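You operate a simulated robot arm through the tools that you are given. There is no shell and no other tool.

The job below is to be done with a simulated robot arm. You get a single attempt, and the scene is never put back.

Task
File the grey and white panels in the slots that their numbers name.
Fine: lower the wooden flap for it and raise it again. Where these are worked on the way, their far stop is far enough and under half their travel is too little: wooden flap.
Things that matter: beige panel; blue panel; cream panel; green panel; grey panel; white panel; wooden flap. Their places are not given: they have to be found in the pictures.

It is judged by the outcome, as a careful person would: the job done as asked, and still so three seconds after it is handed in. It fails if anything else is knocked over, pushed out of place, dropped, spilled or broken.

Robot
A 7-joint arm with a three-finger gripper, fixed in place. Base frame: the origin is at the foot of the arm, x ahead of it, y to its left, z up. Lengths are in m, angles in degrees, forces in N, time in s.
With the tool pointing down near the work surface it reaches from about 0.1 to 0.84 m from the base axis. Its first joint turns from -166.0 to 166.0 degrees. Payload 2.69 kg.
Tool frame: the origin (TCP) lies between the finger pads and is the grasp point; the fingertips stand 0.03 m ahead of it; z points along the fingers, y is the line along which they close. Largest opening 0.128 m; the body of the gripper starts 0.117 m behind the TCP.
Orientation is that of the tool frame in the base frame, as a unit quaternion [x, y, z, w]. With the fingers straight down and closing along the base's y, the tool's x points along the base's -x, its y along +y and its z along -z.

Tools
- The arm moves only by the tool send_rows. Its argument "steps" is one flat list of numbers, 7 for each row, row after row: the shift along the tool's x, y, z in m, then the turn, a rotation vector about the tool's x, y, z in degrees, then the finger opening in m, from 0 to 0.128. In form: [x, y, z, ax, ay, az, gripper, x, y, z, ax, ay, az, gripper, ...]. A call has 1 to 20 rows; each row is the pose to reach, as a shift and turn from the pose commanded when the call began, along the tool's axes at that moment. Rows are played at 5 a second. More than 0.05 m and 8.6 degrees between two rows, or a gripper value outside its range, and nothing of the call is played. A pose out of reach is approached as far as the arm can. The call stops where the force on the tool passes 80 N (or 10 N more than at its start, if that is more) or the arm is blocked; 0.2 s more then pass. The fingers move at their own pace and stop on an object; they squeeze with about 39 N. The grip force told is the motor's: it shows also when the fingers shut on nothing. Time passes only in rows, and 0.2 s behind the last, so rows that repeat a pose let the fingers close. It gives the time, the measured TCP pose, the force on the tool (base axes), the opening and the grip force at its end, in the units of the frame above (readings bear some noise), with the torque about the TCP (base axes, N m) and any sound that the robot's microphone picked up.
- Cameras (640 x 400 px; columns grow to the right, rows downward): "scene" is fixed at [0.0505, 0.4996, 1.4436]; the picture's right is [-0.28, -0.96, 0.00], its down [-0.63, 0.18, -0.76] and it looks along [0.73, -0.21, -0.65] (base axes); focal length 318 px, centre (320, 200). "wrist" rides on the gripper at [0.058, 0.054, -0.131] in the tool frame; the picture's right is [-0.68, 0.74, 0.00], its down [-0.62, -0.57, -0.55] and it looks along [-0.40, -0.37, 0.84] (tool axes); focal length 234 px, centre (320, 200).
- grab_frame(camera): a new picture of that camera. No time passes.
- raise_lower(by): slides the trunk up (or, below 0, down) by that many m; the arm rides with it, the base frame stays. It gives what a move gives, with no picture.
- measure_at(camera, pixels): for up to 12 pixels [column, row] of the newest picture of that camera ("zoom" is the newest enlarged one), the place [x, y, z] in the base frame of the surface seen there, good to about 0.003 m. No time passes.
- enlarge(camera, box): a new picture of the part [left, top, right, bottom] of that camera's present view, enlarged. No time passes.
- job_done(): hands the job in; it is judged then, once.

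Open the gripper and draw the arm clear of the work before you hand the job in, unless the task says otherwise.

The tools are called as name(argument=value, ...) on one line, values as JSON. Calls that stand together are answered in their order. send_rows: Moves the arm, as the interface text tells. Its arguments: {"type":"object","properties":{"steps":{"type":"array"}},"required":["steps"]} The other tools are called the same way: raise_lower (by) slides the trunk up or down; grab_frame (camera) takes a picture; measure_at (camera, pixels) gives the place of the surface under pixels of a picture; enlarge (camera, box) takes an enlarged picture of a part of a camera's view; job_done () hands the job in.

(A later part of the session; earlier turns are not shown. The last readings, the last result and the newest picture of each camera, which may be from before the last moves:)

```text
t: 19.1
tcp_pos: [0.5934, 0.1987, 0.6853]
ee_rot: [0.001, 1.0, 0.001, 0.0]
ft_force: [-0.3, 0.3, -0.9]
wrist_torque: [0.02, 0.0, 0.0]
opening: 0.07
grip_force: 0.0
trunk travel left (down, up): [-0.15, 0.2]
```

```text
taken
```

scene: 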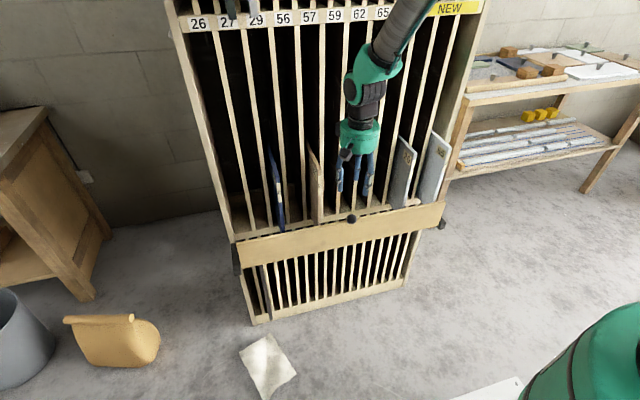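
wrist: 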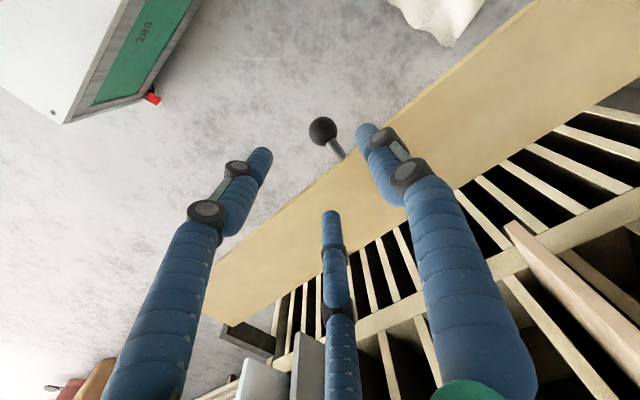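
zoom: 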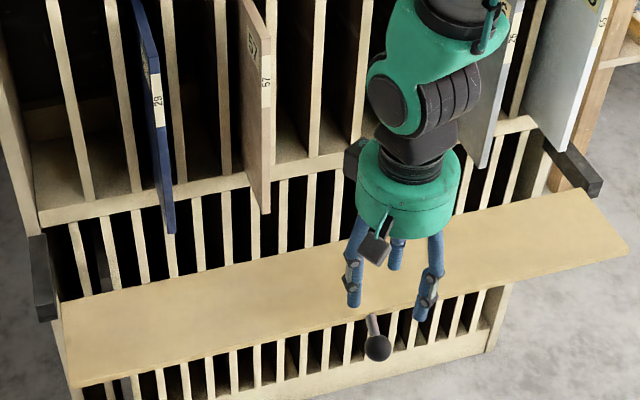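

The flap has dropped flat (upper face z≈0.578, horizontal), i.e. at its far stop. Next I turn the tool to point forward at x≈0.6, y≈−0.017, z≈0.77, in front of the grey panel, testing reach on the way.

send_rows(steps=[0, -0.018, -0.01, 0, -7.5, 0, 0.06, 0, -0.036, -0.02, 0, -15, 0, 0.06, 0, -0.054, -0.03, 0, -22.5, 0, 0.06, 0, -0.072, -0.04, 0, -30, 0, 0.06, 0, -0.09, -0.05, 0, -37.5, 0, 0.06, 0, -0.108, -0.06, 0, -45, 0, 0.06, 0, -0.126, -0.07, 0, -52.5, 0, 0.06, 0, -0.144, -0.08, 0, -60, 0, 0.06, 0, -0.162, -0.085, 0, -67.5, 0, 0.06, 0, -0.18, -0.085, 0, -75, 0, 0.06, 0, -0.198, -0.085, 0, -82.5, 0, 0.06, 0, -0.2157, -0.085, 0, -90, 0, 0.06, 0, -0.2157, -0.085, 0, -90, 0, 0.06])

grab_frame(camera="wrist")

grab_frame(camera="scene")

```text
t: 21.9
tcp_pos: [0.6206, 0.052, 0.783]
ee_rot: [-0.035, 0.715, -0.078, 0.693]
ft_force: [1.4, -0.1, 0.3]
wrist_torque: [-0.01, 0.03, -0.01]
opening: 0.06
grip_force: 0.0
out of reach, approached as far as the arm can: row 3, 4, 6, 7, 8, 9, 10, 11, 12, 13
trunk travel left (down, up): [-0.15, 0.2]
```

```text
taken
```

wrist: 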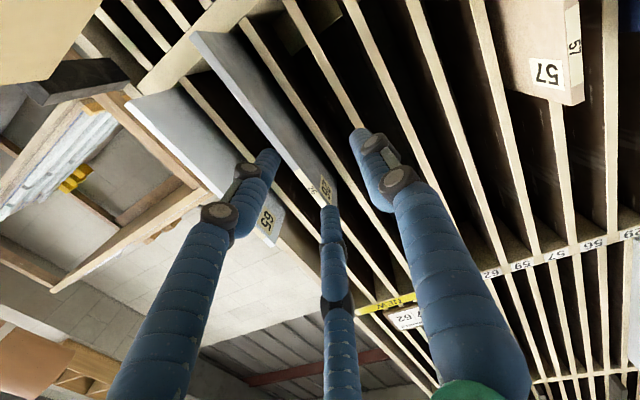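

```text
taken
```

scene: 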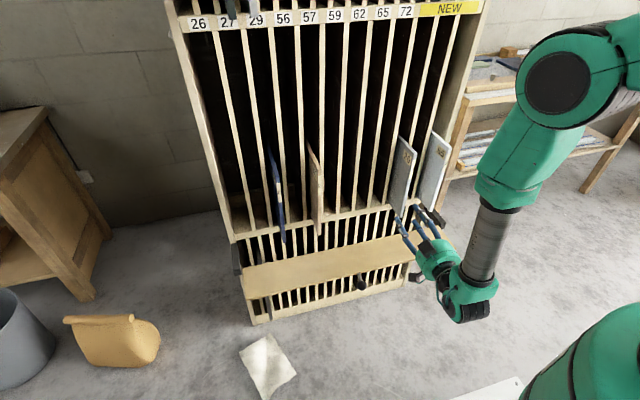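

The arm is folded with a high elbow and the pose is out of reach there (yaw error ~6°). Lowering the trunk should flatten the forearm; TCP z 0.783 leaves room above the flap (0.578), so I lower the trunk by 0.08.

raise_lower(by=-0.08)

send_rows(steps=[-0.02, 0, 0, 0, 0, 0, 0.06, -0.04, 0, 0, 0, 0, 0, 0.06, -0.06, 0, 0, 0, 0, 0, 0.06, -0.08, 0, 0, 0, 0, 0, 0.06, -0.08, 0, 0, 0, 0, 0, 0.06])

```text
t: 23.0
tcp_pos: [0.6198, 0.053, 0.7028]
ee_rot: [-0.035, 0.716, -0.077, 0.693]
ft_force: [-0.2, 1.2, 0.1]
wrist_torque: [-0.02, 0.0, -0.02]
opening: 0.0602
grip_force: 0.0
trunk travel left (down, up): [-0.07, 0.28]
```

```text
t: 24.2
tcp_pos: [0.6218, 0.0649, 0.7803]
ee_rot: [-0.035, 0.716, -0.077, 0.693]
ft_force: [-0.6, 0.8, -0.6]
wrist_torque: [0.05, 0.02, 0.0]
opening: 0.0599
grip_force: 0.1
trunk travel left (down, up): [-0.07, 0.28]
```

With the trunk lower the reach is fine. I correct the 9° roll and small yaw, and line up with grey at y≈−0.017, z≈0.77, x≈0.62.

send_rows(steps=[0.0057, -0.0198, 0.0014, -0.85, -0.47, 2.26, 0.06, 0.0114, -0.0397, 0.0027, -1.7, -0.93, 4.5, 0.06, 0.0171, -0.0595, 0.004, -2.55, -1.4, 6.8, 0.06, 0.0228, -0.0793, 0.0054, -3.4, -1.86, 9.05, 0.06, 0.0228, -0.0793, 0.0054, -3.4, -1.86, 9.05, 0.06])

grab_frame(camera="wrist")

grab_frame(camera="scene")

```text
t: 25.4
tcp_pos: [0.6226, 0.0556, 0.7805]
ee_rot: [-0.03, 0.715, -0.069, 0.695]
ft_force: [0.4, 0.5, 0.1]
wrist_torque: [-0.04, 0.0, 0.02]
opening: 0.0602
grip_force: 0.0
out of reach, approached as far as the arm can: row 1, 2, 3, 4, 5
trunk travel left (down, up): [-0.07, 0.28]
```

```text
taken
```

wrist: 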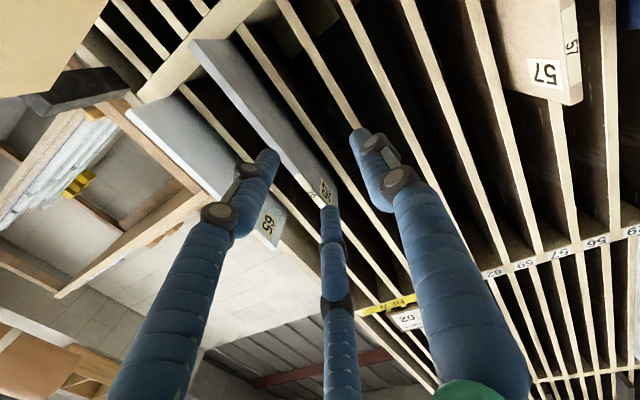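

```text
taken
```

scene: 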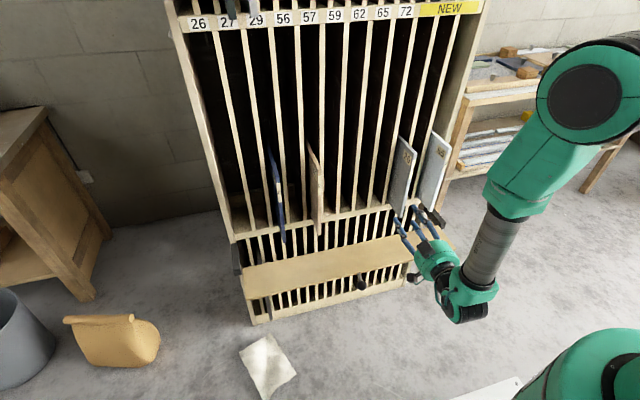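

Same block regardless of height: the missing turn is +9° about the tool axis, so the last joint seems at its limit. I roll the tool the other way (−171° about its axis), giving the equivalent finger line with the camera above.

send_rows(steps=[0, 0, 0, 0, 0, -8.5, 0.06, 0, 0, 0, 0, 0, -17, 0.06, 0, 0, 0, 0, 0, -25.5, 0.06, 0, 0, 0, 0, 0, -34, 0.06, 0, 0, 0, 0, 0, -42.5, 0.06, 0, 0, 0, 0, 0, -51, 0.06, 0, 0, 0, 0, 0, -59.5, 0.06, 0, 0, 0, 0, 0, -68, 0.06, 0, 0, 0, 0, 0, -76.5, 0.06, 0, 0, 0, 0, 0, -85, 0.06, 0, 0, 0, 0, 0, -93.5, 0.06, 0, 0, 0, 0, 0, -102, 0.06, 0, 0, 0, 0, 0, -110.5, 0.06, 0, 0, 0, 0, 0, -119, 0.06, 0, 0, 0, 0, 0, -127.5, 0.06, 0, 0, 0, 0, 0, -136, 0.06, 0, 0, 0, 0, 0, -144.5, 0.06, 0, 0, 0, 0, 0, -153, 0.06, 0, 0, 0, 0, 0, -161.5, 0.06, 0, 0, 0, 0, 0, -170, 0.06])

grab_frame(camera="scene")

grab_frame(camera="wrist")

```text
t: 29.6
tcp_pos: [0.6221, 0.0563, 0.7797]
ee_rot: [0.715, -0.032, 0.698, 0.009]
ft_force: [-0.3, -0.2, -0.4]
wrist_torque: [-0.02, 0.0, 0.02]
opening: 0.0601
grip_force: 0.0
trunk travel left (down, up): [-0.07, 0.28]
```

```text
taken
```

scene: 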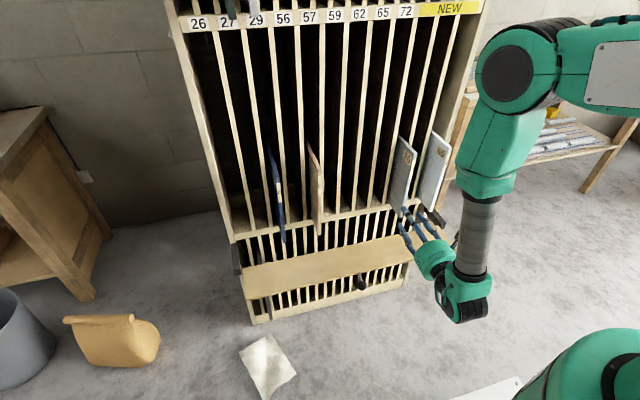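

```text
taken
```

wrist: 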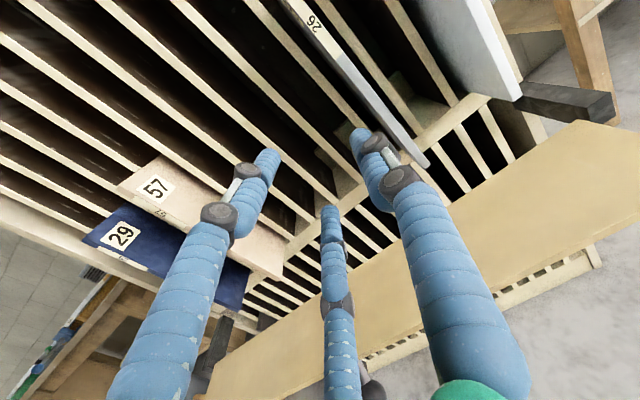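

The roll worked. I remove the remaining 3–4° error and go to (0.70, −0.017, 0.78), just in front of the grey panel.

send_rows(steps=[0.001, 0.017, 0.0205, 0.83, 0.34, -0.46, 0.06, 0.002, 0.034, 0.041, 1.66, 0.69, -0.93, 0.06, 0.003, 0.051, 0.0615, 2.5, 1.03, -1.4, 0.06, 0.0043, 0.0682, 0.082, 3.32, 1.375, -1.86, 0.06, 0.0043, 0.0682, 0.082, 3.32, 1.375, -1.86, 0.06])

grab_frame(camera="wrist")

enlarge(camera="scene", box=[370, 120, 480, 330])

```text
t: 30.8
tcp_pos: [0.6656, 0.0571, 0.7915]
ee_rot: [0.704, -0.025, 0.71, 0.015]
ft_force: [-4.2, -0.6, -8.1]
wrist_torque: [-0.05, -1.05, 0.16]
opening: 0.0599
grip_force: 0.0
out of reach, approached as far as the arm can: row 1, 2, 3, 4, 5
trunk travel left (down, up): [-0.07, 0.28]
```

```text
taken
```

wrist: 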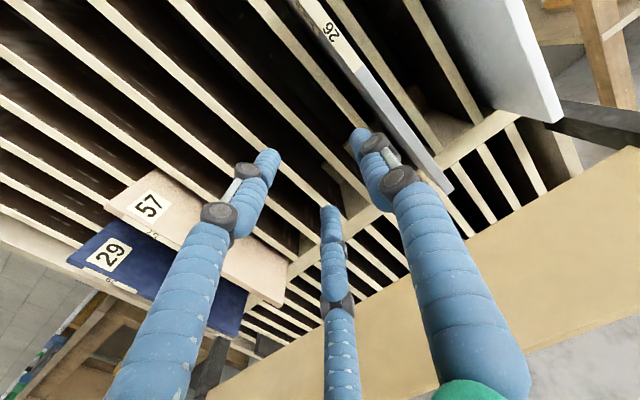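

```text
1.90 times, centred on (425, 225) of scene
```

zoom: 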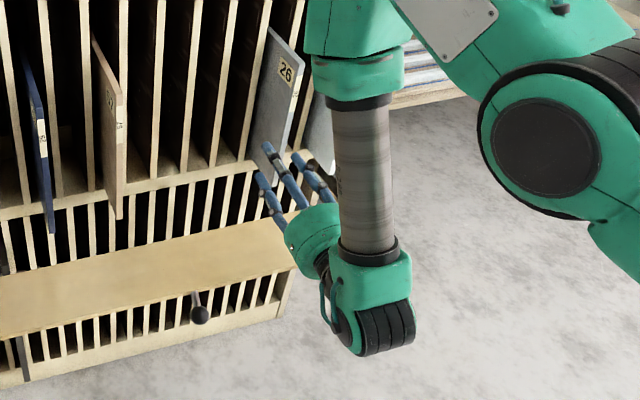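

Still blocked at y≈0.057 for a horizontal tool. A tool pitched 45° down suits this arm better and can hold the panels near their centre of mass from the upper front, so I pitch down 45° and lift to z≈0.95.

send_rows(steps=[0.02, 0, 0, 0, -6.5, 0, 0.06, 0.04, 0, 0, 0, -13, 0, 0.06, 0.06, 0, 0, 0, -19.5, 0, 0.06, 0.08, 0, 0, 0, -26, 0, 0.06, 0.1, 0, 0, 0, -32.5, 0, 0.06, 0.13, 0, 0, 0, -39, 0, 0.06, 0.16, 0, 0, 0, -45, 0, 0.06, 0.16, 0, 0, 0, -45, 0, 0.06])

grab_frame(camera="scene")

```text
t: 32.8
tcp_pos: [0.6252, 0.0493, 0.8386]
ee_rot: [0.954, -0.022, 0.299, 0.02]
ft_force: [1.3, 0.0, -1.0]
wrist_torque: [-0.01, 0.16, -0.01]
opening: 0.0601
grip_force: 0.0
out of reach, approached as far as the arm can: row 2, 3, 4
trunk travel left (down, up): [-0.07, 0.28]
stopped in row 8: the arm was blocked; the commanded pose is now the measured one
```

```text
taken
```

scene: 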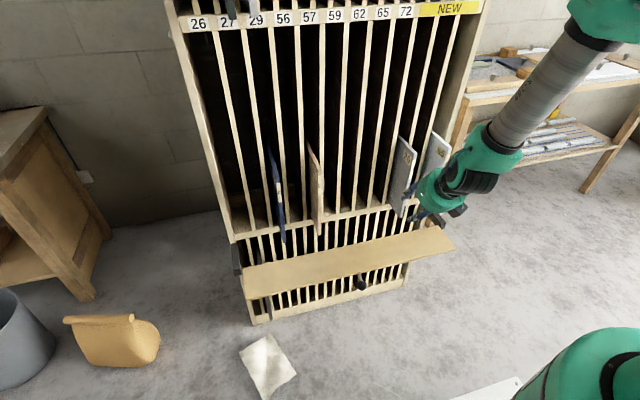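

The arm stalled with the tool ~55° down at (0.625, 0.049, 0.839). I raise it to z≈0.95 to get out of the cramped posture and see how it behaves.

send_rows(steps=[0.02, 0, -0.02, 0, 0, 0, 0.06, 0.04, 0, -0.04, 0, 0, 0, 0.06, 0.06, 0, -0.06, 0, 0, 0, 0.06, 0.079, 0, -0.079, 0, 0, 0, 0.06, 0.079, 0, -0.079, 0, 0, 0, 0.06])

grab_frame(camera="scene")

grab_frame(camera="wrist")

```text
t: 34.0
tcp_pos: [0.644, 0.0524, 0.9497]
ee_rot: [0.953, -0.022, 0.3, 0.019]
ft_force: [-0.6, -0.2, 0.0]
wrist_torque: [0.01, 0.04, -0.01]
opening: 0.0601
grip_force: 0.0
trunk travel left (down, up): [-0.07, 0.28]
```

```text
taken
```

scene: 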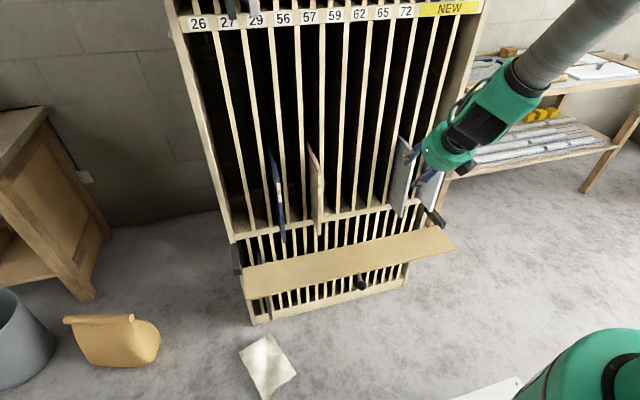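

```text
taken
```

wrist: 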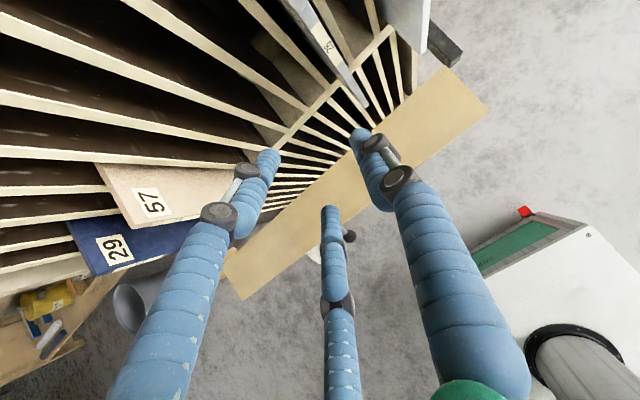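

Good, free again. I set the pitch to 50° down with no yaw/roll error, above and in front of the grey panel at (0.72, −0.017, 0.96).

send_rows(steps=[0.0175, 0.0162, 0.0097, 0.72, 1.26, -0.4, 0.06, 0.035, 0.0325, 0.0193, 1.45, 2.52, -0.81, 0.06, 0.0525, 0.0487, 0.029, 2.17, 3.8, -1.2, 0.06, 0.07, 0.0649, 0.0386, 2.9, 5.05, -1.62, 0.06, 0.07, 0.0649, 0.0386, 2.9, 5.05, -1.62, 0.06])

grab_frame(camera="scene")

grab_frame(camera="wrist")

```text
t: 35.2
tcp_pos: [0.7202, -0.0174, 0.9609]
ee_rot: [0.94, 0.0, 0.341, 0.0]
ft_force: [0.6, 0.3, -0.2]
wrist_torque: [0.01, 0.01, 0.02]
opening: 0.0602
grip_force: 0.0
trunk travel left (down, up): [-0.07, 0.28]
```

```text
taken
```

scene: 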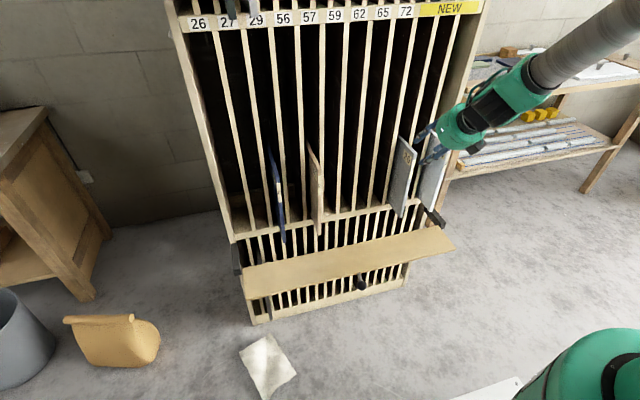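

```text
taken
```

wrist: 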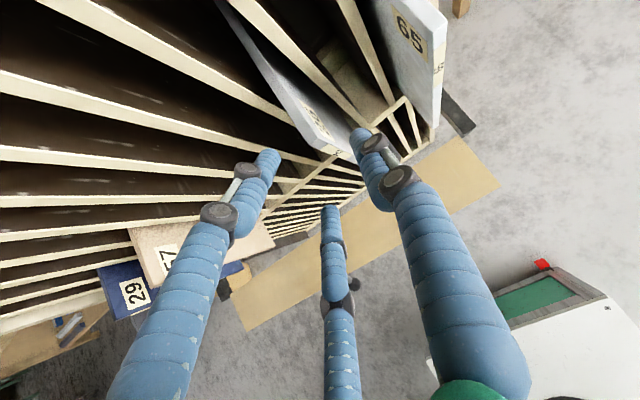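

Pose exact now. Before gripping, I test whether slot 26 (y≈0.54) is reachable in this orientation by traversing empty at z≈0.99.

send_rows(steps=[0.0192, -0.04, -0.023, 0, 0, 0, 0.06, 0.0192, -0.08, -0.023, 0, 0, 0, 0.06, 0.0192, -0.125, -0.023, 0, 0, 0, 0.06, 0.0192, -0.17, -0.023, 0, 0, 0, 0.06, 0.0192, -0.215, -0.023, 0, 0, 0, 0.06, 0.0192, -0.26, -0.023, 0, 0, 0, 0.06, 0.0192, -0.305, -0.023, 0, 0, 0, 0.06, 0.0192, -0.35, -0.023, 0, 0, 0, 0.06, 0.0192, -0.395, -0.023, 0, 0, 0, 0.06, 0.0192, -0.44, -0.023, 0, 0, 0, 0.06, 0.0192, -0.485, -0.023, 0, 0, 0, 0.06, 0.0192, -0.525, -0.023, 0, 0, 0, 0.06, 0.0192, -0.557, -0.023, 0, 0, 0, 0.06, 0.0192, -0.557, -0.023, 0, 0, 0, 0.03])

grab_frame(camera="scene")

grab_frame(camera="wrist")

```text
t: 38.2
tcp_pos: [0.7213, 0.5394, 0.9917]
ee_rot: [0.94, 0.001, 0.342, 0.0]
ft_force: [0.1, 1.2, -0.6]
wrist_torque: [0.04, -0.02, -0.04]
opening: 0.0301
grip_force: 0.0
trunk travel left (down, up): [-0.07, 0.28]
```

```text
taken
```

scene: 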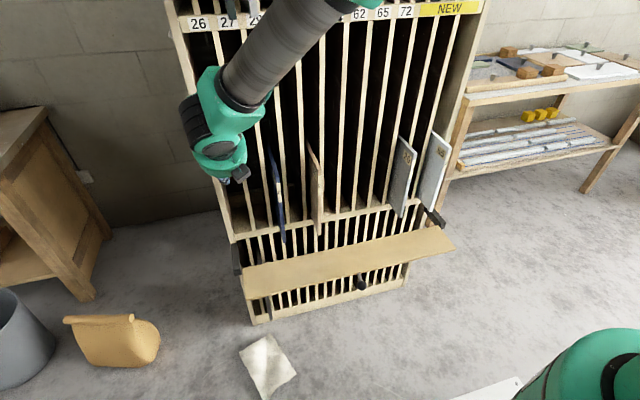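

```text
taken
```

wrist: 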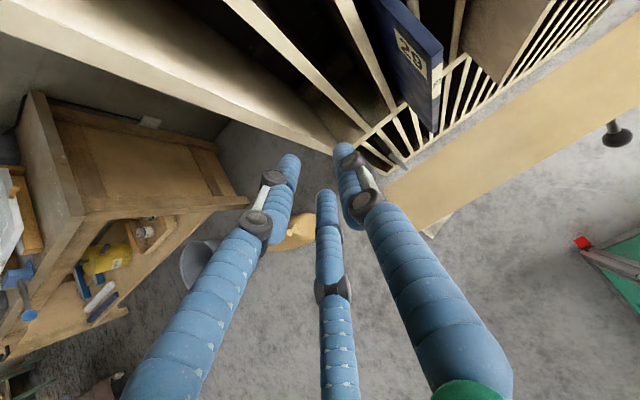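

Slot 26 column is reachable at x 0.72. I test the release depth, x≈0.84, z≈0.89, fingers at 0.03 (still in front of the dividers).

send_rows(steps=[0.005, 0, 0.0403, 0, 0, 0, 0.03, 0.0107, 0, 0.0806, 0, 0, 0, 0.03, 0.0161, 0, 0.121, 0, 0, 0, 0.03, 0.0215, 0, 0.155, 0, 0, 0, 0.03, 0.0215, 0, 0.155, 0, 0, 0, 0.03])

grab_frame(camera="wrist")

enlarge(camera="scene", box=[170, 60, 330, 230])

```text
t: 39.4
tcp_pos: [0.8363, 0.5383, 0.8822]
ee_rot: [0.94, 0.001, 0.342, 0.0]
ft_force: [0.2, 0.3, -0.5]
wrist_torque: [0.0, -0.06, -0.02]
opening: 0.0301
grip_force: 0.1
trunk travel left (down, up): [-0.07, 0.28]
```

```text
taken
```

wrist: 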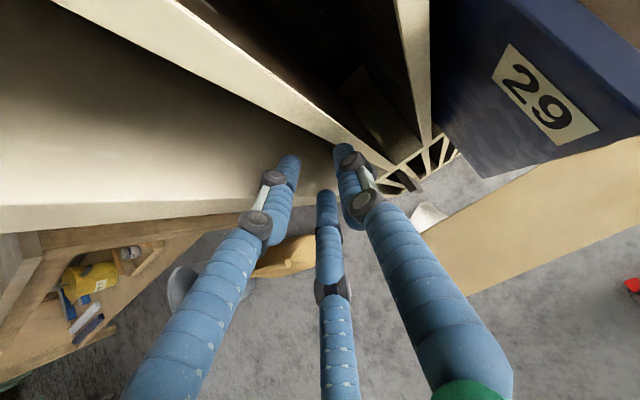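

```text
2.35 times, centred on (250, 145) of scene
```

zoom: 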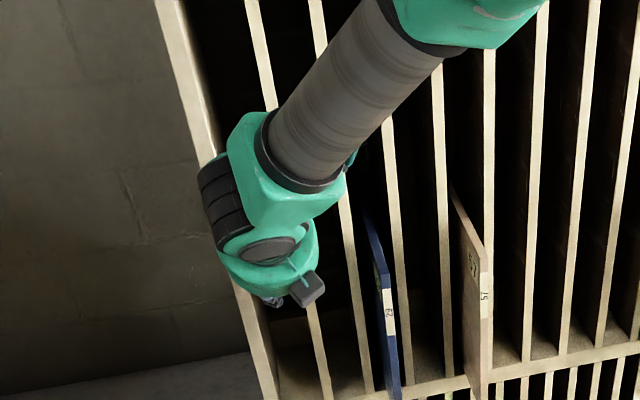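

Reachable too. I measure the slot-26 walls from this view.

measure_at(camera="wrist", pixels=[[150, 150], [200, 130], [100, 210], [200, 203], [150, 25], [200, 60], [250, 95], [300, 120], [170, 60], [220, 100], [400, 60], [425, 60]])

```text
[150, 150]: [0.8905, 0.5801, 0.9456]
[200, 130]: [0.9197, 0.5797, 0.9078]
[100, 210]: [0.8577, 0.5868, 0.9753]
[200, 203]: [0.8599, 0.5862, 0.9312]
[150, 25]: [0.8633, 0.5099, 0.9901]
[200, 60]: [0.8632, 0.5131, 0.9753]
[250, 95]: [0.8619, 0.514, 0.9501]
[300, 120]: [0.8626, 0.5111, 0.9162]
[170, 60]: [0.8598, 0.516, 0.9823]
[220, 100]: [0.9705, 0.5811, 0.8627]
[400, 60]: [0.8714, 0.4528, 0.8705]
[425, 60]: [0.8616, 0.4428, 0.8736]
```

Slot 26 spans y≈0.517–0.580 (centre ≈0.548). I back out and return above the grey panel.

send_rows(steps=[-0.005, 0, -0.04, 0, 0, 0, 0.03, -0.0107, 0, -0.0806, 0, 0, 0, 0.03, -0.0161, 0, -0.121, 0, 0, 0, 0.03, -0.0215, 0, -0.155, 0, 0, 0, 0.03, -0.0215, 0.04, -0.155, 0, 0, 0, 0.03, -0.0215, 0.085, -0.155, 0, 0, 0, 0.03, -0.0215, 0.13, -0.155, 0, 0, 0, 0.03, -0.0215, 0.175, -0.155, 0, 0, 0, 0.03, -0.0215, 0.22, -0.155, 0, 0, 0, 0.03, -0.0215, 0.265, -0.155, 0, 0, 0, 0.03, -0.0215, 0.31, -0.155, 0, 0, 0, 0.03, -0.0215, 0.355, -0.155, 0, 0, 0, 0.03, -0.0215, 0.4, -0.155, 0, 0, 0, 0.03, -0.0215, 0.445, -0.155, 0, 0, 0, 0.03, -0.0215, 0.49, -0.155, 0, 0, 0, 0.03, -0.0215, 0.53, -0.155, 0, 0, 0, 0.03, -0.0215, 0.555, -0.155, 0, 0, 0, 0.03, -0.0215, 0.555, -0.155, 0, 0, 0, 0.022])

grab_frame(camera="wrist")

grab_frame(camera="scene")

```text
t: 43.2
tcp_pos: [0.7199, -0.017, 0.9915]
ee_rot: [0.94, 0.0, 0.342, 0.001]
ft_force: [-0.1, -0.4, 0.9]
wrist_torque: [0.02, 0.0, -0.01]
opening: 0.0221
grip_force: 0.0
trunk travel left (down, up): [-0.07, 0.28]
```

```text
taken
```

wrist: 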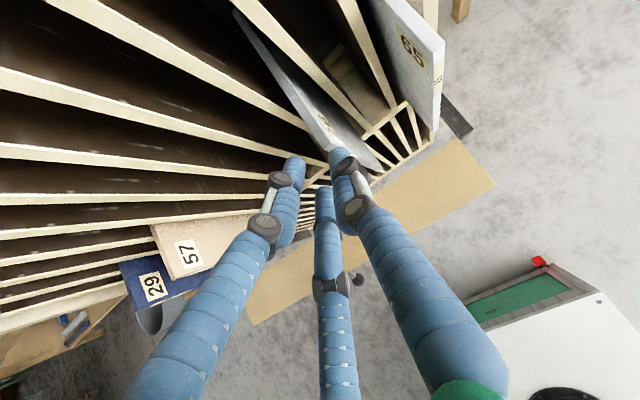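

```text
taken
```

scene: 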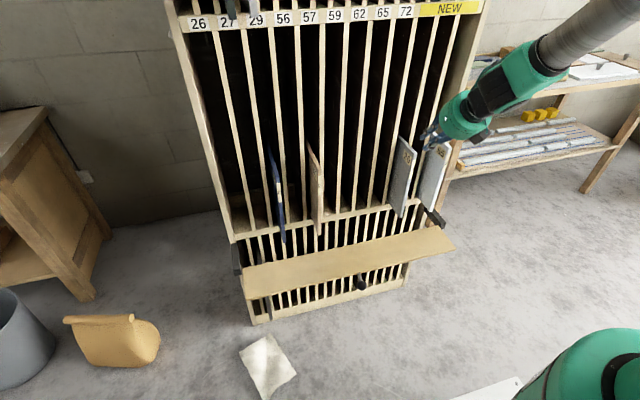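

Now I measure the grey panel's faces, top edge and the neighbouring dividers in a wrist zoom, to centre the fingers to the millimetre.

enlarge(camera="wrist", box=[220, 0, 440, 180])

measure_at(camera="wrist", pixels=[[240, 25], [260, 50], [280, 85], [300, 115], [320, 140], [300, 90], [330, 120], [280, 30], [300, 60], [250, 90], [270, 100], [340, 10]])

```text
2.22 times, centred on (330, 90) of wrist
```

zoom: 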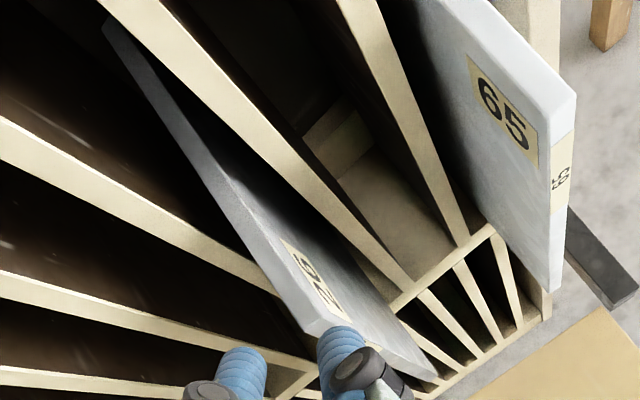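

```text
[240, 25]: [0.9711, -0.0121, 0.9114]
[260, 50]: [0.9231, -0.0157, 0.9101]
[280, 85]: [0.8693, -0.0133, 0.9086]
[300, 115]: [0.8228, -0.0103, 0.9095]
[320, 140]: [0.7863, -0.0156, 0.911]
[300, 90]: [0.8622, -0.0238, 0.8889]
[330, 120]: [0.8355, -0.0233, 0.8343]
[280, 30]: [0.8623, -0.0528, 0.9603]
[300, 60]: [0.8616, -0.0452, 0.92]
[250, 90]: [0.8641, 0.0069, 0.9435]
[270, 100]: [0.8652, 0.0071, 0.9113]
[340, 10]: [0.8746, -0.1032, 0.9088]
```

Grey is ~0.012 thick, centred at y≈−0.0175; its slot spans about 0.007…−0.045. I slide the fingers (opening 0.024) straight along the tool axis to TCP (0.855, −0.018, 0.872).

send_rows(steps=[0.0045, 0.001, 0.03, 0, 0, 0, 0.024, 0.009, 0.001, 0.06, 0, 0, 0, 0.024, 0.0135, 0.001, 0.09, 0, 0, 0, 0.024, 0.018, 0.001, 0.12, 0, 0, 0, 0.024, 0.0225, 0.001, 0.15, 0, 0, 0, 0.024, 0.025, 0.001, 0.165, 0, 0, 0, 0.024, 0.027, 0.001, 0.178, 0, 0, 0, 0.024, 0.027, 0.001, 0.178, 0, 0, 0, 0.024])

grab_frame(camera="wrist")

enlarge(camera="scene", box=[370, 90, 470, 220])

```text
t: 44.7
tcp_pos: [0.842, -0.0134, 0.8856]
ee_rot: [0.939, 0.001, 0.344, 0.001]
ft_force: [-42.5, 13.2, 35.3]
wrist_torque: [-2.8, 0.93, -3.41]
opening: 0.0595
grip_force: 39.3
trunk travel left (down, up): [-0.07, 0.28]
stopped in row 7: the force on the tool passed its limit at 109 N (the readings are from after the stop); the commanded pose is now the measured one
```

```text
taken
```

wrist: 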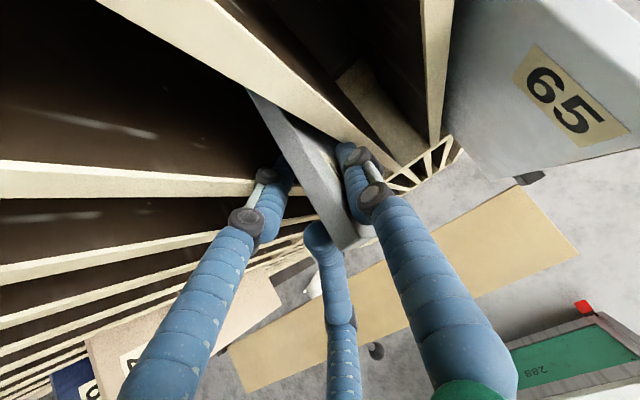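

```text
3.08 times, centred on (420, 155) of scene
```

zoom: 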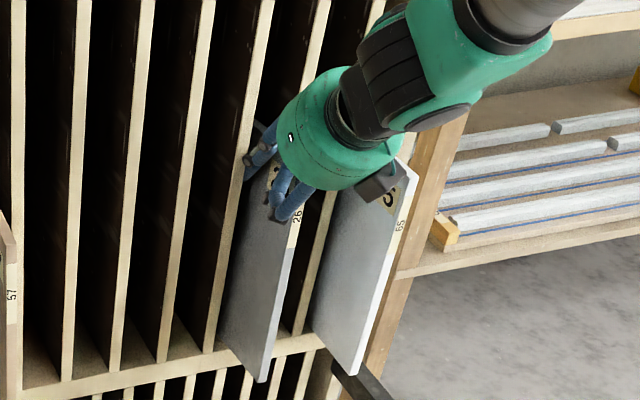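

The fingertips met the rack's divider fronts (stop at tips x≈0.861; fingers spread to 0.06). I back off along the tool axis and check that the grey panel hasn't shifted.

send_rows(steps=[0, 0, -0.01, 0, 0, 0, 0.06, 0, 0, -0.02, 0, 0, 0, 0.06, 0, 0, -0.03, 0, 0, 0, 0.06])

grab_frame(camera="wrist")

enlarge(camera="scene", box=[370, 90, 470, 220])

measure_at(camera="zoom", pixels=[[260, 330], [268, 360], [285, 260], [292, 240], [230, 320], [350, 330], [365, 330], [400, 200]])

```text
t: 45.5
tcp_pos: [0.8265, -0.0159, 0.9035]
ee_rot: [0.939, -0.001, 0.343, 0.001]
ft_force: [11.0, -17.7, -4.2]
wrist_torque: [-0.06, 0.03, -0.99]
opening: 0.0613
grip_force: 0.2
trunk travel left (down, up): [-0.07, 0.28]
```

```text
taken
```

wrist: 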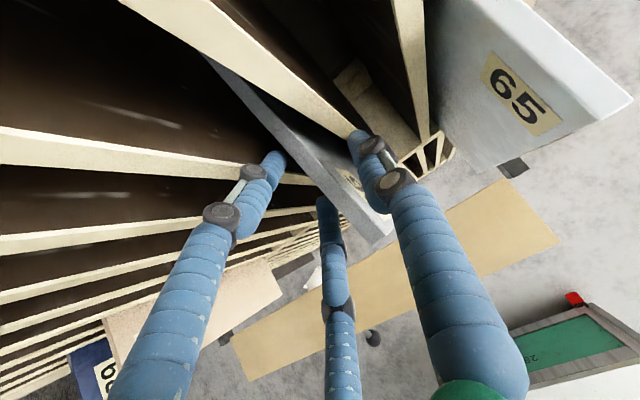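

```text
3.08 times, centred on (420, 155) of scene
```

zoom: 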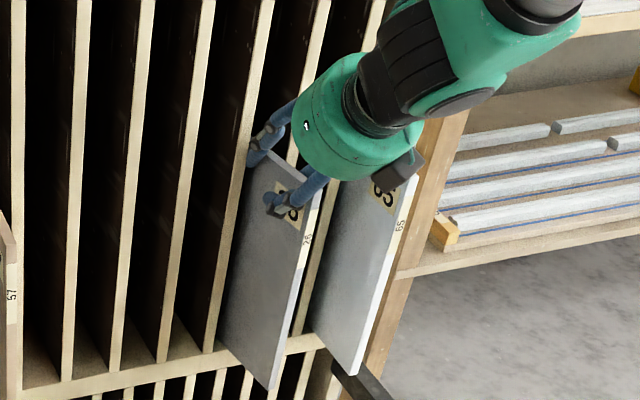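

```text
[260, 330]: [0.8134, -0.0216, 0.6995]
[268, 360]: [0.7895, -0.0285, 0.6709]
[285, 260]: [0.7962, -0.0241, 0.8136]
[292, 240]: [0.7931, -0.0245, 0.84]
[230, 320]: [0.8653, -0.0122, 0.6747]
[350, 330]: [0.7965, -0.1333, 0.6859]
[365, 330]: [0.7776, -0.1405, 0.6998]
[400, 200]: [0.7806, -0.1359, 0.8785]
```

The panel has yawed slightly (front ~1 cm toward −y) and a light contact remains. I look closer before doing anything else.

enlarge(camera="wrist", box=[190, 40, 430, 260])

measure_at(camera="wrist", pixels=[[215, 65], [240, 90], [280, 125], [310, 160], [330, 185], [370, 232], [300, 125], [340, 150], [380, 220], [360, 140], [350, 200], [275, 165]])

```text
1.82 times, centred on (310, 150) of wrist
```

zoom: 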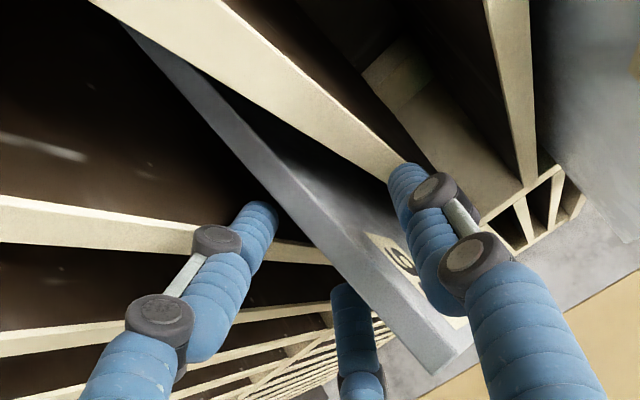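

```text
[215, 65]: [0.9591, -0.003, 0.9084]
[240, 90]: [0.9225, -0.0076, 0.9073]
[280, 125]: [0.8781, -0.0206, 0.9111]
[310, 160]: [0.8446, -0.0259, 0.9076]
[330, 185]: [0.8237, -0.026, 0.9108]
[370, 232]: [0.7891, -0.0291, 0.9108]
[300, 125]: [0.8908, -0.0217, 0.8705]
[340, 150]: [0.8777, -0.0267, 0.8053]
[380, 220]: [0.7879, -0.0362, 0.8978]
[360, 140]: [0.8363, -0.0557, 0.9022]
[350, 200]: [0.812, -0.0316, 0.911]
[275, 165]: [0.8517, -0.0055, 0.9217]
```

I hold still one moment to see whether the contact force persists.

send_rows(steps=[0, 0, 0, 0, 0, 0, 0.06, 0, 0, 0, 0, 0, 0, 0.06])

```text
t: 46.1
tcp_pos: [0.8259, -0.0161, 0.9043]
ee_rot: [0.939, 0.0, 0.343, 0.0]
ft_force: [13.5, -23.4, -1.2]
wrist_torque: [-0.05, -0.05, -1.2]
opening: 0.0579
grip_force: 0.0
trunk travel left (down, up): [-0.07, 0.28]
```

The lingering force fits the upper left digit's tip (visibly inside the slot at x≈0.865) pressing the divider, so the visible digits are physical: one on the −y side, two on the +y side. I narrow the fingers a little to free it and withdraw along the tool axis.

send_rows(steps=[0, 0, 0, 0, 0, 0, 0.045, 0, 0, 0, 0, 0, 0, 0.045, 0, 0, -0.01, 0, 0, 0, 0.045, 0, 0, -0.03, 0, 0, 0, 0.045, 0, 0, -0.06, 0, 0, 0, 0.045, 0, 0, -0.1, 0, 0, 0, 0.045])

grab_frame(camera="wrist")

```text
t: 47.5
tcp_pos: [0.7617, -0.0149, 0.9794]
ee_rot: [0.94, 0.001, 0.342, 0.0]
ft_force: [0.6, 0.5, -0.4]
wrist_torque: [0.0, 0.04, 0.0]
opening: 0.045
grip_force: 0.0
trunk travel left (down, up): [-0.07, 0.28]
```

```text
taken
```

wrist: 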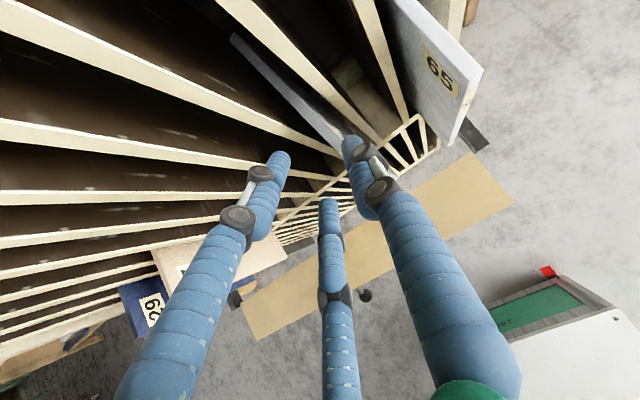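

Free of contact. I measure the digit tips at opening 0.045 and the grey panel's present place.

measure_at(camera="wrist", pixels=[[282, 160], [278, 185], [328, 208], [328, 240], [350, 145], [362, 185], [240, 50], [270, 85], [300, 115], [330, 145], [300, 95], [325, 120]])

enlarge(camera="scene", box=[360, 90, 470, 230])

enlarge(camera="wrist", box=[220, 20, 440, 220])

```text
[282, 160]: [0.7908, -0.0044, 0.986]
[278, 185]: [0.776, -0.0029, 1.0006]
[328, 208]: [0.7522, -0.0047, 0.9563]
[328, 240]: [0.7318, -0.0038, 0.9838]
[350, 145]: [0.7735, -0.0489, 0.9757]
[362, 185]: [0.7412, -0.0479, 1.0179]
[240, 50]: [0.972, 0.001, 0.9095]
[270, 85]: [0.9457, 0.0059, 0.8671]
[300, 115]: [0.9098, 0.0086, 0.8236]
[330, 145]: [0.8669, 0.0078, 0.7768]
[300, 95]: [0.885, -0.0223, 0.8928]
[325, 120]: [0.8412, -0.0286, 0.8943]
```

```text
2.86 times, centred on (415, 160) of scene
```

zoom: 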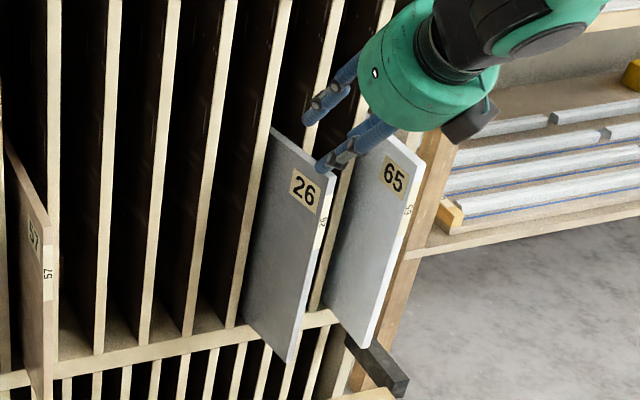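

```text
2.00 times, centred on (330, 120) of wrist
```

zoom: 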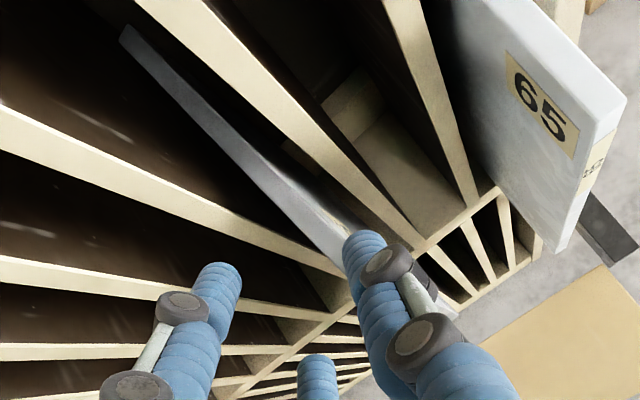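

Digit geometry confirmed: at opening o the single digit's gap is o/2, the pair's o/4. The grey panel (y≈−0.0285 at x≈0.81) should be straddled with opening 0.06 at TCP (0.808, −0.019, 0.875), all digits staying in front of the dividers.

send_rows(steps=[-0.0063, 0.0038, 0.022, 0, 0, 0, 0.06, -0.0126, 0.0038, 0.044, 0, 0, 0, 0.06, -0.0189, 0.0038, 0.066, 0, 0, 0, 0.06, -0.0252, 0.0038, 0.088, 0, 0, 0, 0.06, -0.0314, 0.0038, 0.11, 0, 0, 0, 0.06, -0.0314, 0.0038, 0.11, 0, 0, 0, 0.06])

grab_frame(camera="wrist")

enlarge(camera="scene", box=[360, 90, 470, 230])

```text
t: 48.9
tcp_pos: [0.808, -0.0181, 0.8759]
ee_rot: [0.94, 0.0, 0.341, 0.001]
ft_force: [0.5, 0.3, -0.4]
wrist_torque: [0.01, 0.0, 0.02]
opening: 0.06
grip_force: 0.1
trunk travel left (down, up): [-0.07, 0.28]
```

```text
taken
```

wrist: 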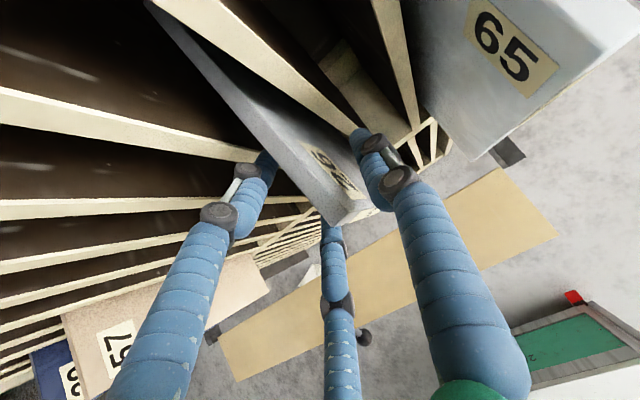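

```text
2.86 times, centred on (415, 160) of scene
```

zoom: 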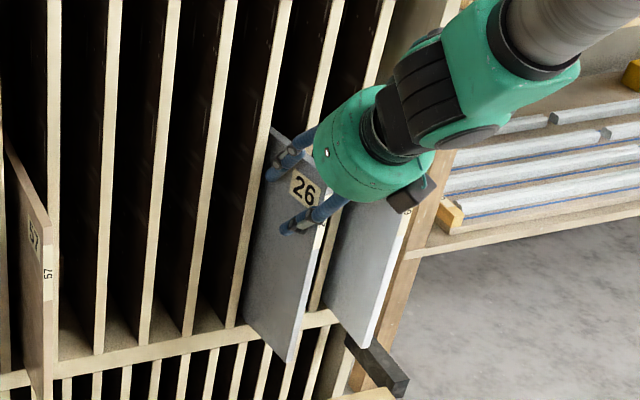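

The digits straddle the panel without contact. I close on it gradually.

send_rows(steps=[0, 0, 0, 0, 0, 0, 0.045, 0, 0, 0, 0, 0, 0, 0.035, 0, 0, 0, 0, 0, 0, 0.028, 0, 0, 0, 0, 0, 0, 0.02, 0, 0, 0, 0, 0, 0, 0.012, 0, 0, 0, 0, 0, 0, 0.005, 0, 0, 0, 0, 0, 0, 0.005])

grab_frame(camera="wrist")

enlarge(camera="scene", box=[360, 90, 470, 230])

```text
t: 50.5
tcp_pos: [0.8077, -0.0184, 0.8753]
ee_rot: [0.94, 0.0, 0.341, 0.001]
ft_force: [-0.2, 0.2, -0.2]
wrist_torque: [0.16, 0.06, 0.07]
opening: 0.02
grip_force: 38.9
trunk travel left (down, up): [-0.07, 0.28]
```

```text
taken
```

wrist: 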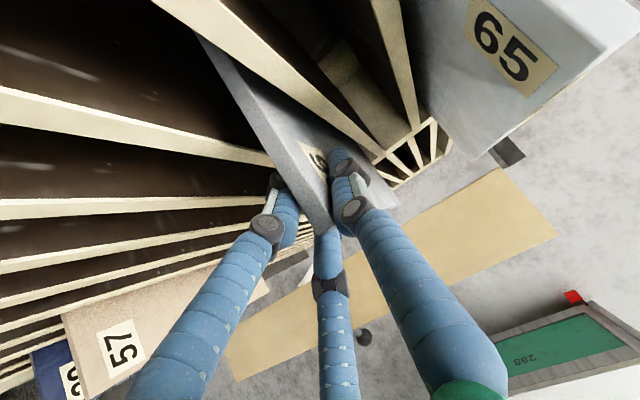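

```text
2.86 times, centred on (415, 160) of scene
```

zoom: 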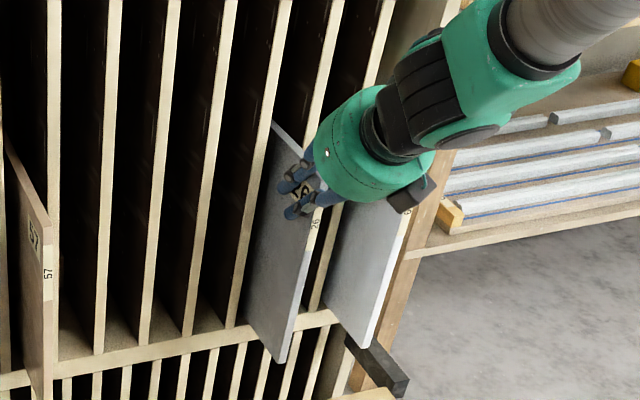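

Held: opening 0.020, grip 39 N. I test-lift 6 mm to read the weight and see whether it sags.

send_rows(steps=[0.0019, 0, -0.0023, 0, 0, 0, 0.005, 0.0039, 0, -0.0046, 0, 0, 0, 0.005, 0.0039, 0, -0.0046, 0, 0, 0, 0.005])

enlarge(camera="wrist", box=[180, 20, 420, 240])

measure_at(camera="scene", pixels=[[407, 217], [400, 213]])

```text
t: 51.3
tcp_pos: [0.8086, -0.0181, 0.8809]
ee_rot: [0.94, 0.001, 0.341, 0.0]
ft_force: [0.8, 1.0, -3.7]
wrist_torque: [-0.02, 0.27, 0.02]
opening: 0.0199
grip_force: 39.4
trunk travel left (down, up): [-0.07, 0.28]
```

```text
1.82 times, centred on (300, 130) of wrist
```

zoom: 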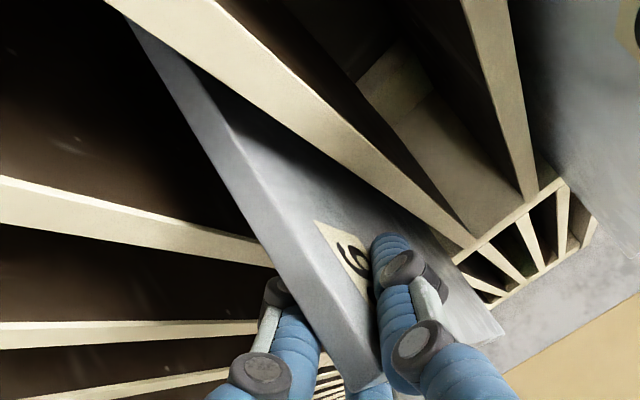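

```text
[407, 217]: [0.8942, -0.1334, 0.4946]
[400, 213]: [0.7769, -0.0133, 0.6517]
```

Only ~3.7 N and 0.27 N m, which matches the full weight of a ~0.38 kg panel with its centre 7 cm ahead. I check level: measure the top edge back and front.

measure_at(camera="zoom", pixels=[[150, 40], [170, 65], [200, 105], [230, 150], [260, 205], [290, 260], [320, 310], [345, 350]])

grab_frame(camera="scene")

enlarge(camera="scene", box=[385, 180, 445, 225])

```text
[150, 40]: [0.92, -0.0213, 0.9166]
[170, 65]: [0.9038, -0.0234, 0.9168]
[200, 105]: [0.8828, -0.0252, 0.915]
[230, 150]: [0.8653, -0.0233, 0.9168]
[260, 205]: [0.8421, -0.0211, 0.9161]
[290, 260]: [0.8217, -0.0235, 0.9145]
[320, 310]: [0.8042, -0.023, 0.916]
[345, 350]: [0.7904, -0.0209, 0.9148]
```

```text
taken
```

scene: 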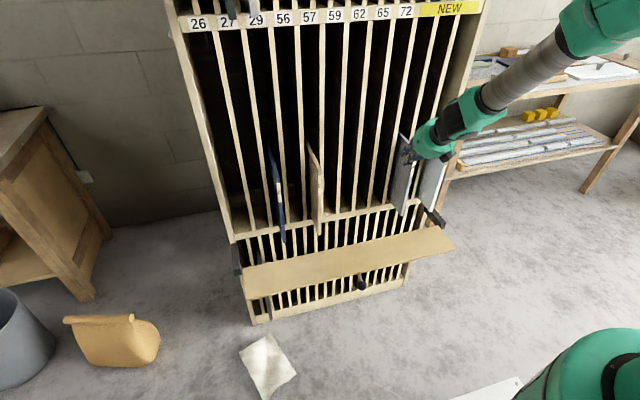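

```text
8.89 times, centred on (415, 202) of scene
```

zoom: 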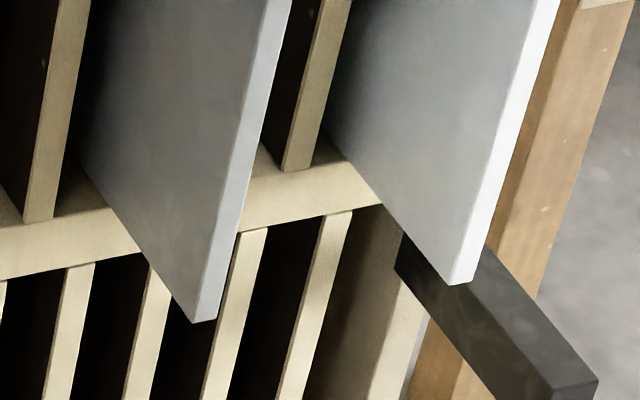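

The panel hangs level and square (top z≈0.916, y≈−0.0225 along its length). I lift it 15 mm more and draw it straight out of the rack by about 0.15 m first.

send_rows(steps=[0.0048, 0, -0.0057, 0, 0, 0, 0.005, 0.0096, 0, -0.0115, 0, 0, 0, 0.005, -0.0057, 0, -0.0243, 0, 0, 0, 0.005, -0.021, 0, -0.0371, 0, 0, 0, 0.005, -0.0364, 0, -0.05, 0, 0, 0, 0.005, -0.0517, 0, -0.0628, 0, 0, 0, 0.005, -0.0671, 0, -0.0756, 0, 0, 0, 0.005, -0.0824, 0, -0.0884, 0, 0, 0, 0.005, -0.0978, 0, -0.1012, 0, 0, 0, 0.005, -0.1055, 0, -0.1077, 0, 0, 0, 0.005])

grab_frame(camera="wrist")

grab_frame(camera="scene")

```text
t: 53.5
tcp_pos: [0.6577, -0.0183, 0.8969]
ee_rot: [0.94, 0.001, 0.341, 0.0]
ft_force: [0.0, 0.1, -2.9]
wrist_torque: [0.02, 0.28, 0.0]
opening: 0.0196
grip_force: 39.2
trunk travel left (down, up): [-0.07, 0.28]
```

```text
taken
```

wrist: 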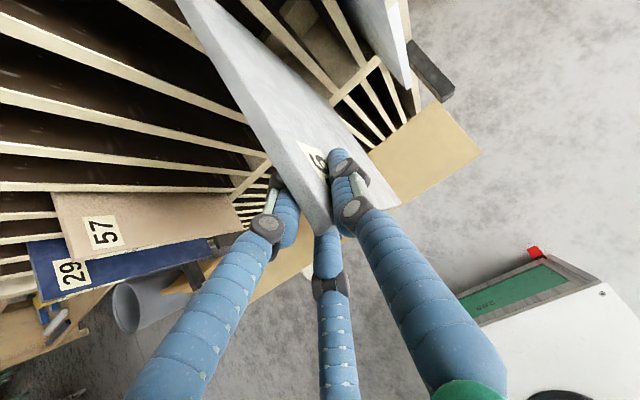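

```text
taken
```

scene: 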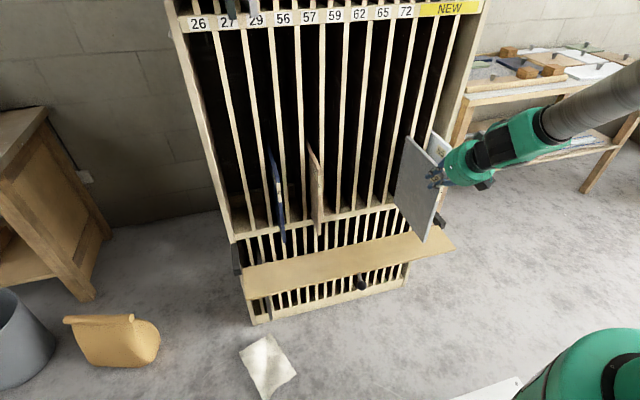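

The panel is coming out nicely (3 N). I measure its far edge and continue back another 0.11 m so it clears the protruding blue and beige panels.

measure_at(camera="scene", pixels=[[408, 142], [399, 200], [424, 237], [430, 200], [415, 190]])

send_rows(steps=[-0.0153, 0, -0.0128, 0, 0, 0, 0.005, -0.0307, 0, -0.0256, 0, 0, 0, 0.005, -0.046, 0, -0.0385, 0, 0, 0, 0.005, -0.0614, 0, -0.0513, 0, 0, 0, 0.005, -0.0767, 0, -0.0641, 0, 0, 0, 0.005, -0.0844, 0, -0.0705, 0, 0, 0, 0.005, -0.0844, 0, -0.0705, 0, 0, 0, 0.005])

grab_frame(camera="scene")

```text
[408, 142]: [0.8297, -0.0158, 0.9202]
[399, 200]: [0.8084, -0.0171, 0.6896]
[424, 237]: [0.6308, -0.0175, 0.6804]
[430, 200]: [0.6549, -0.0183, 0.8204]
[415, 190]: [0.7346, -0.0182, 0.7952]
```

```text
t: 55.1
tcp_pos: [0.5472, -0.0183, 0.8977]
ee_rot: [0.939, 0.001, 0.343, 0.0]
ft_force: [-0.2, 0.6, -3.1]
wrist_torque: [0.02, 0.3, -0.02]
opening: 0.0201
grip_force: 38.9
trunk travel left (down, up): [-0.07, 0.28]
```

```text
taken
```

scene: 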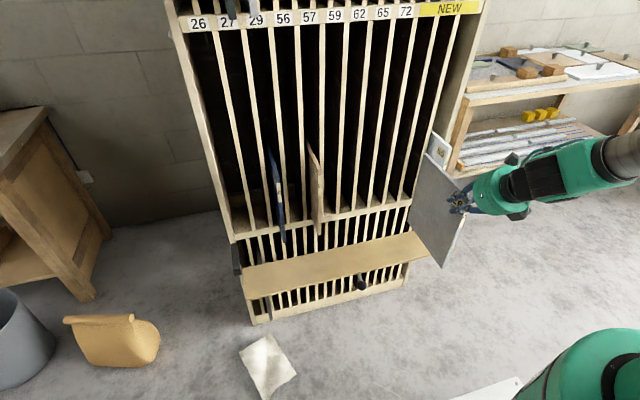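

Reach held at x 0.547. I verify the panel's rear edge before moving sideways.

enlarge(camera="scene", box=[395, 140, 495, 275])

measure_at(camera="scene", pixels=[[426, 158], [420, 180], [413, 210], [410, 218], [440, 262], [463, 215], [440, 200]])

```text
2.96 times, centred on (445, 208) of scene
```

zoom: 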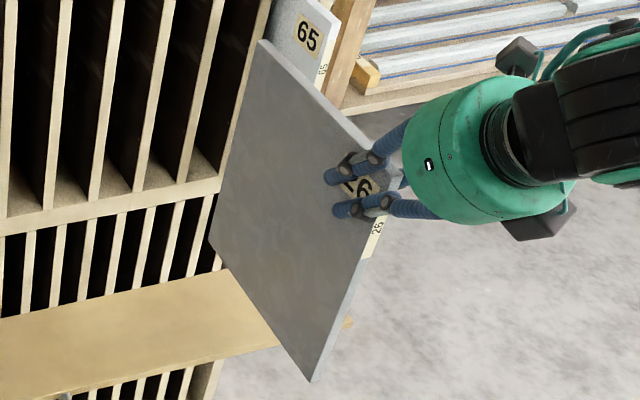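

```text
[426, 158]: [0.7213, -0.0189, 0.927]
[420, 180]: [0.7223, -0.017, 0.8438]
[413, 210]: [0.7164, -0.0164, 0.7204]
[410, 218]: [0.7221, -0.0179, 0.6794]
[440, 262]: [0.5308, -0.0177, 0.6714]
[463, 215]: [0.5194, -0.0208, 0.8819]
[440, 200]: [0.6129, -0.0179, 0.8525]
```

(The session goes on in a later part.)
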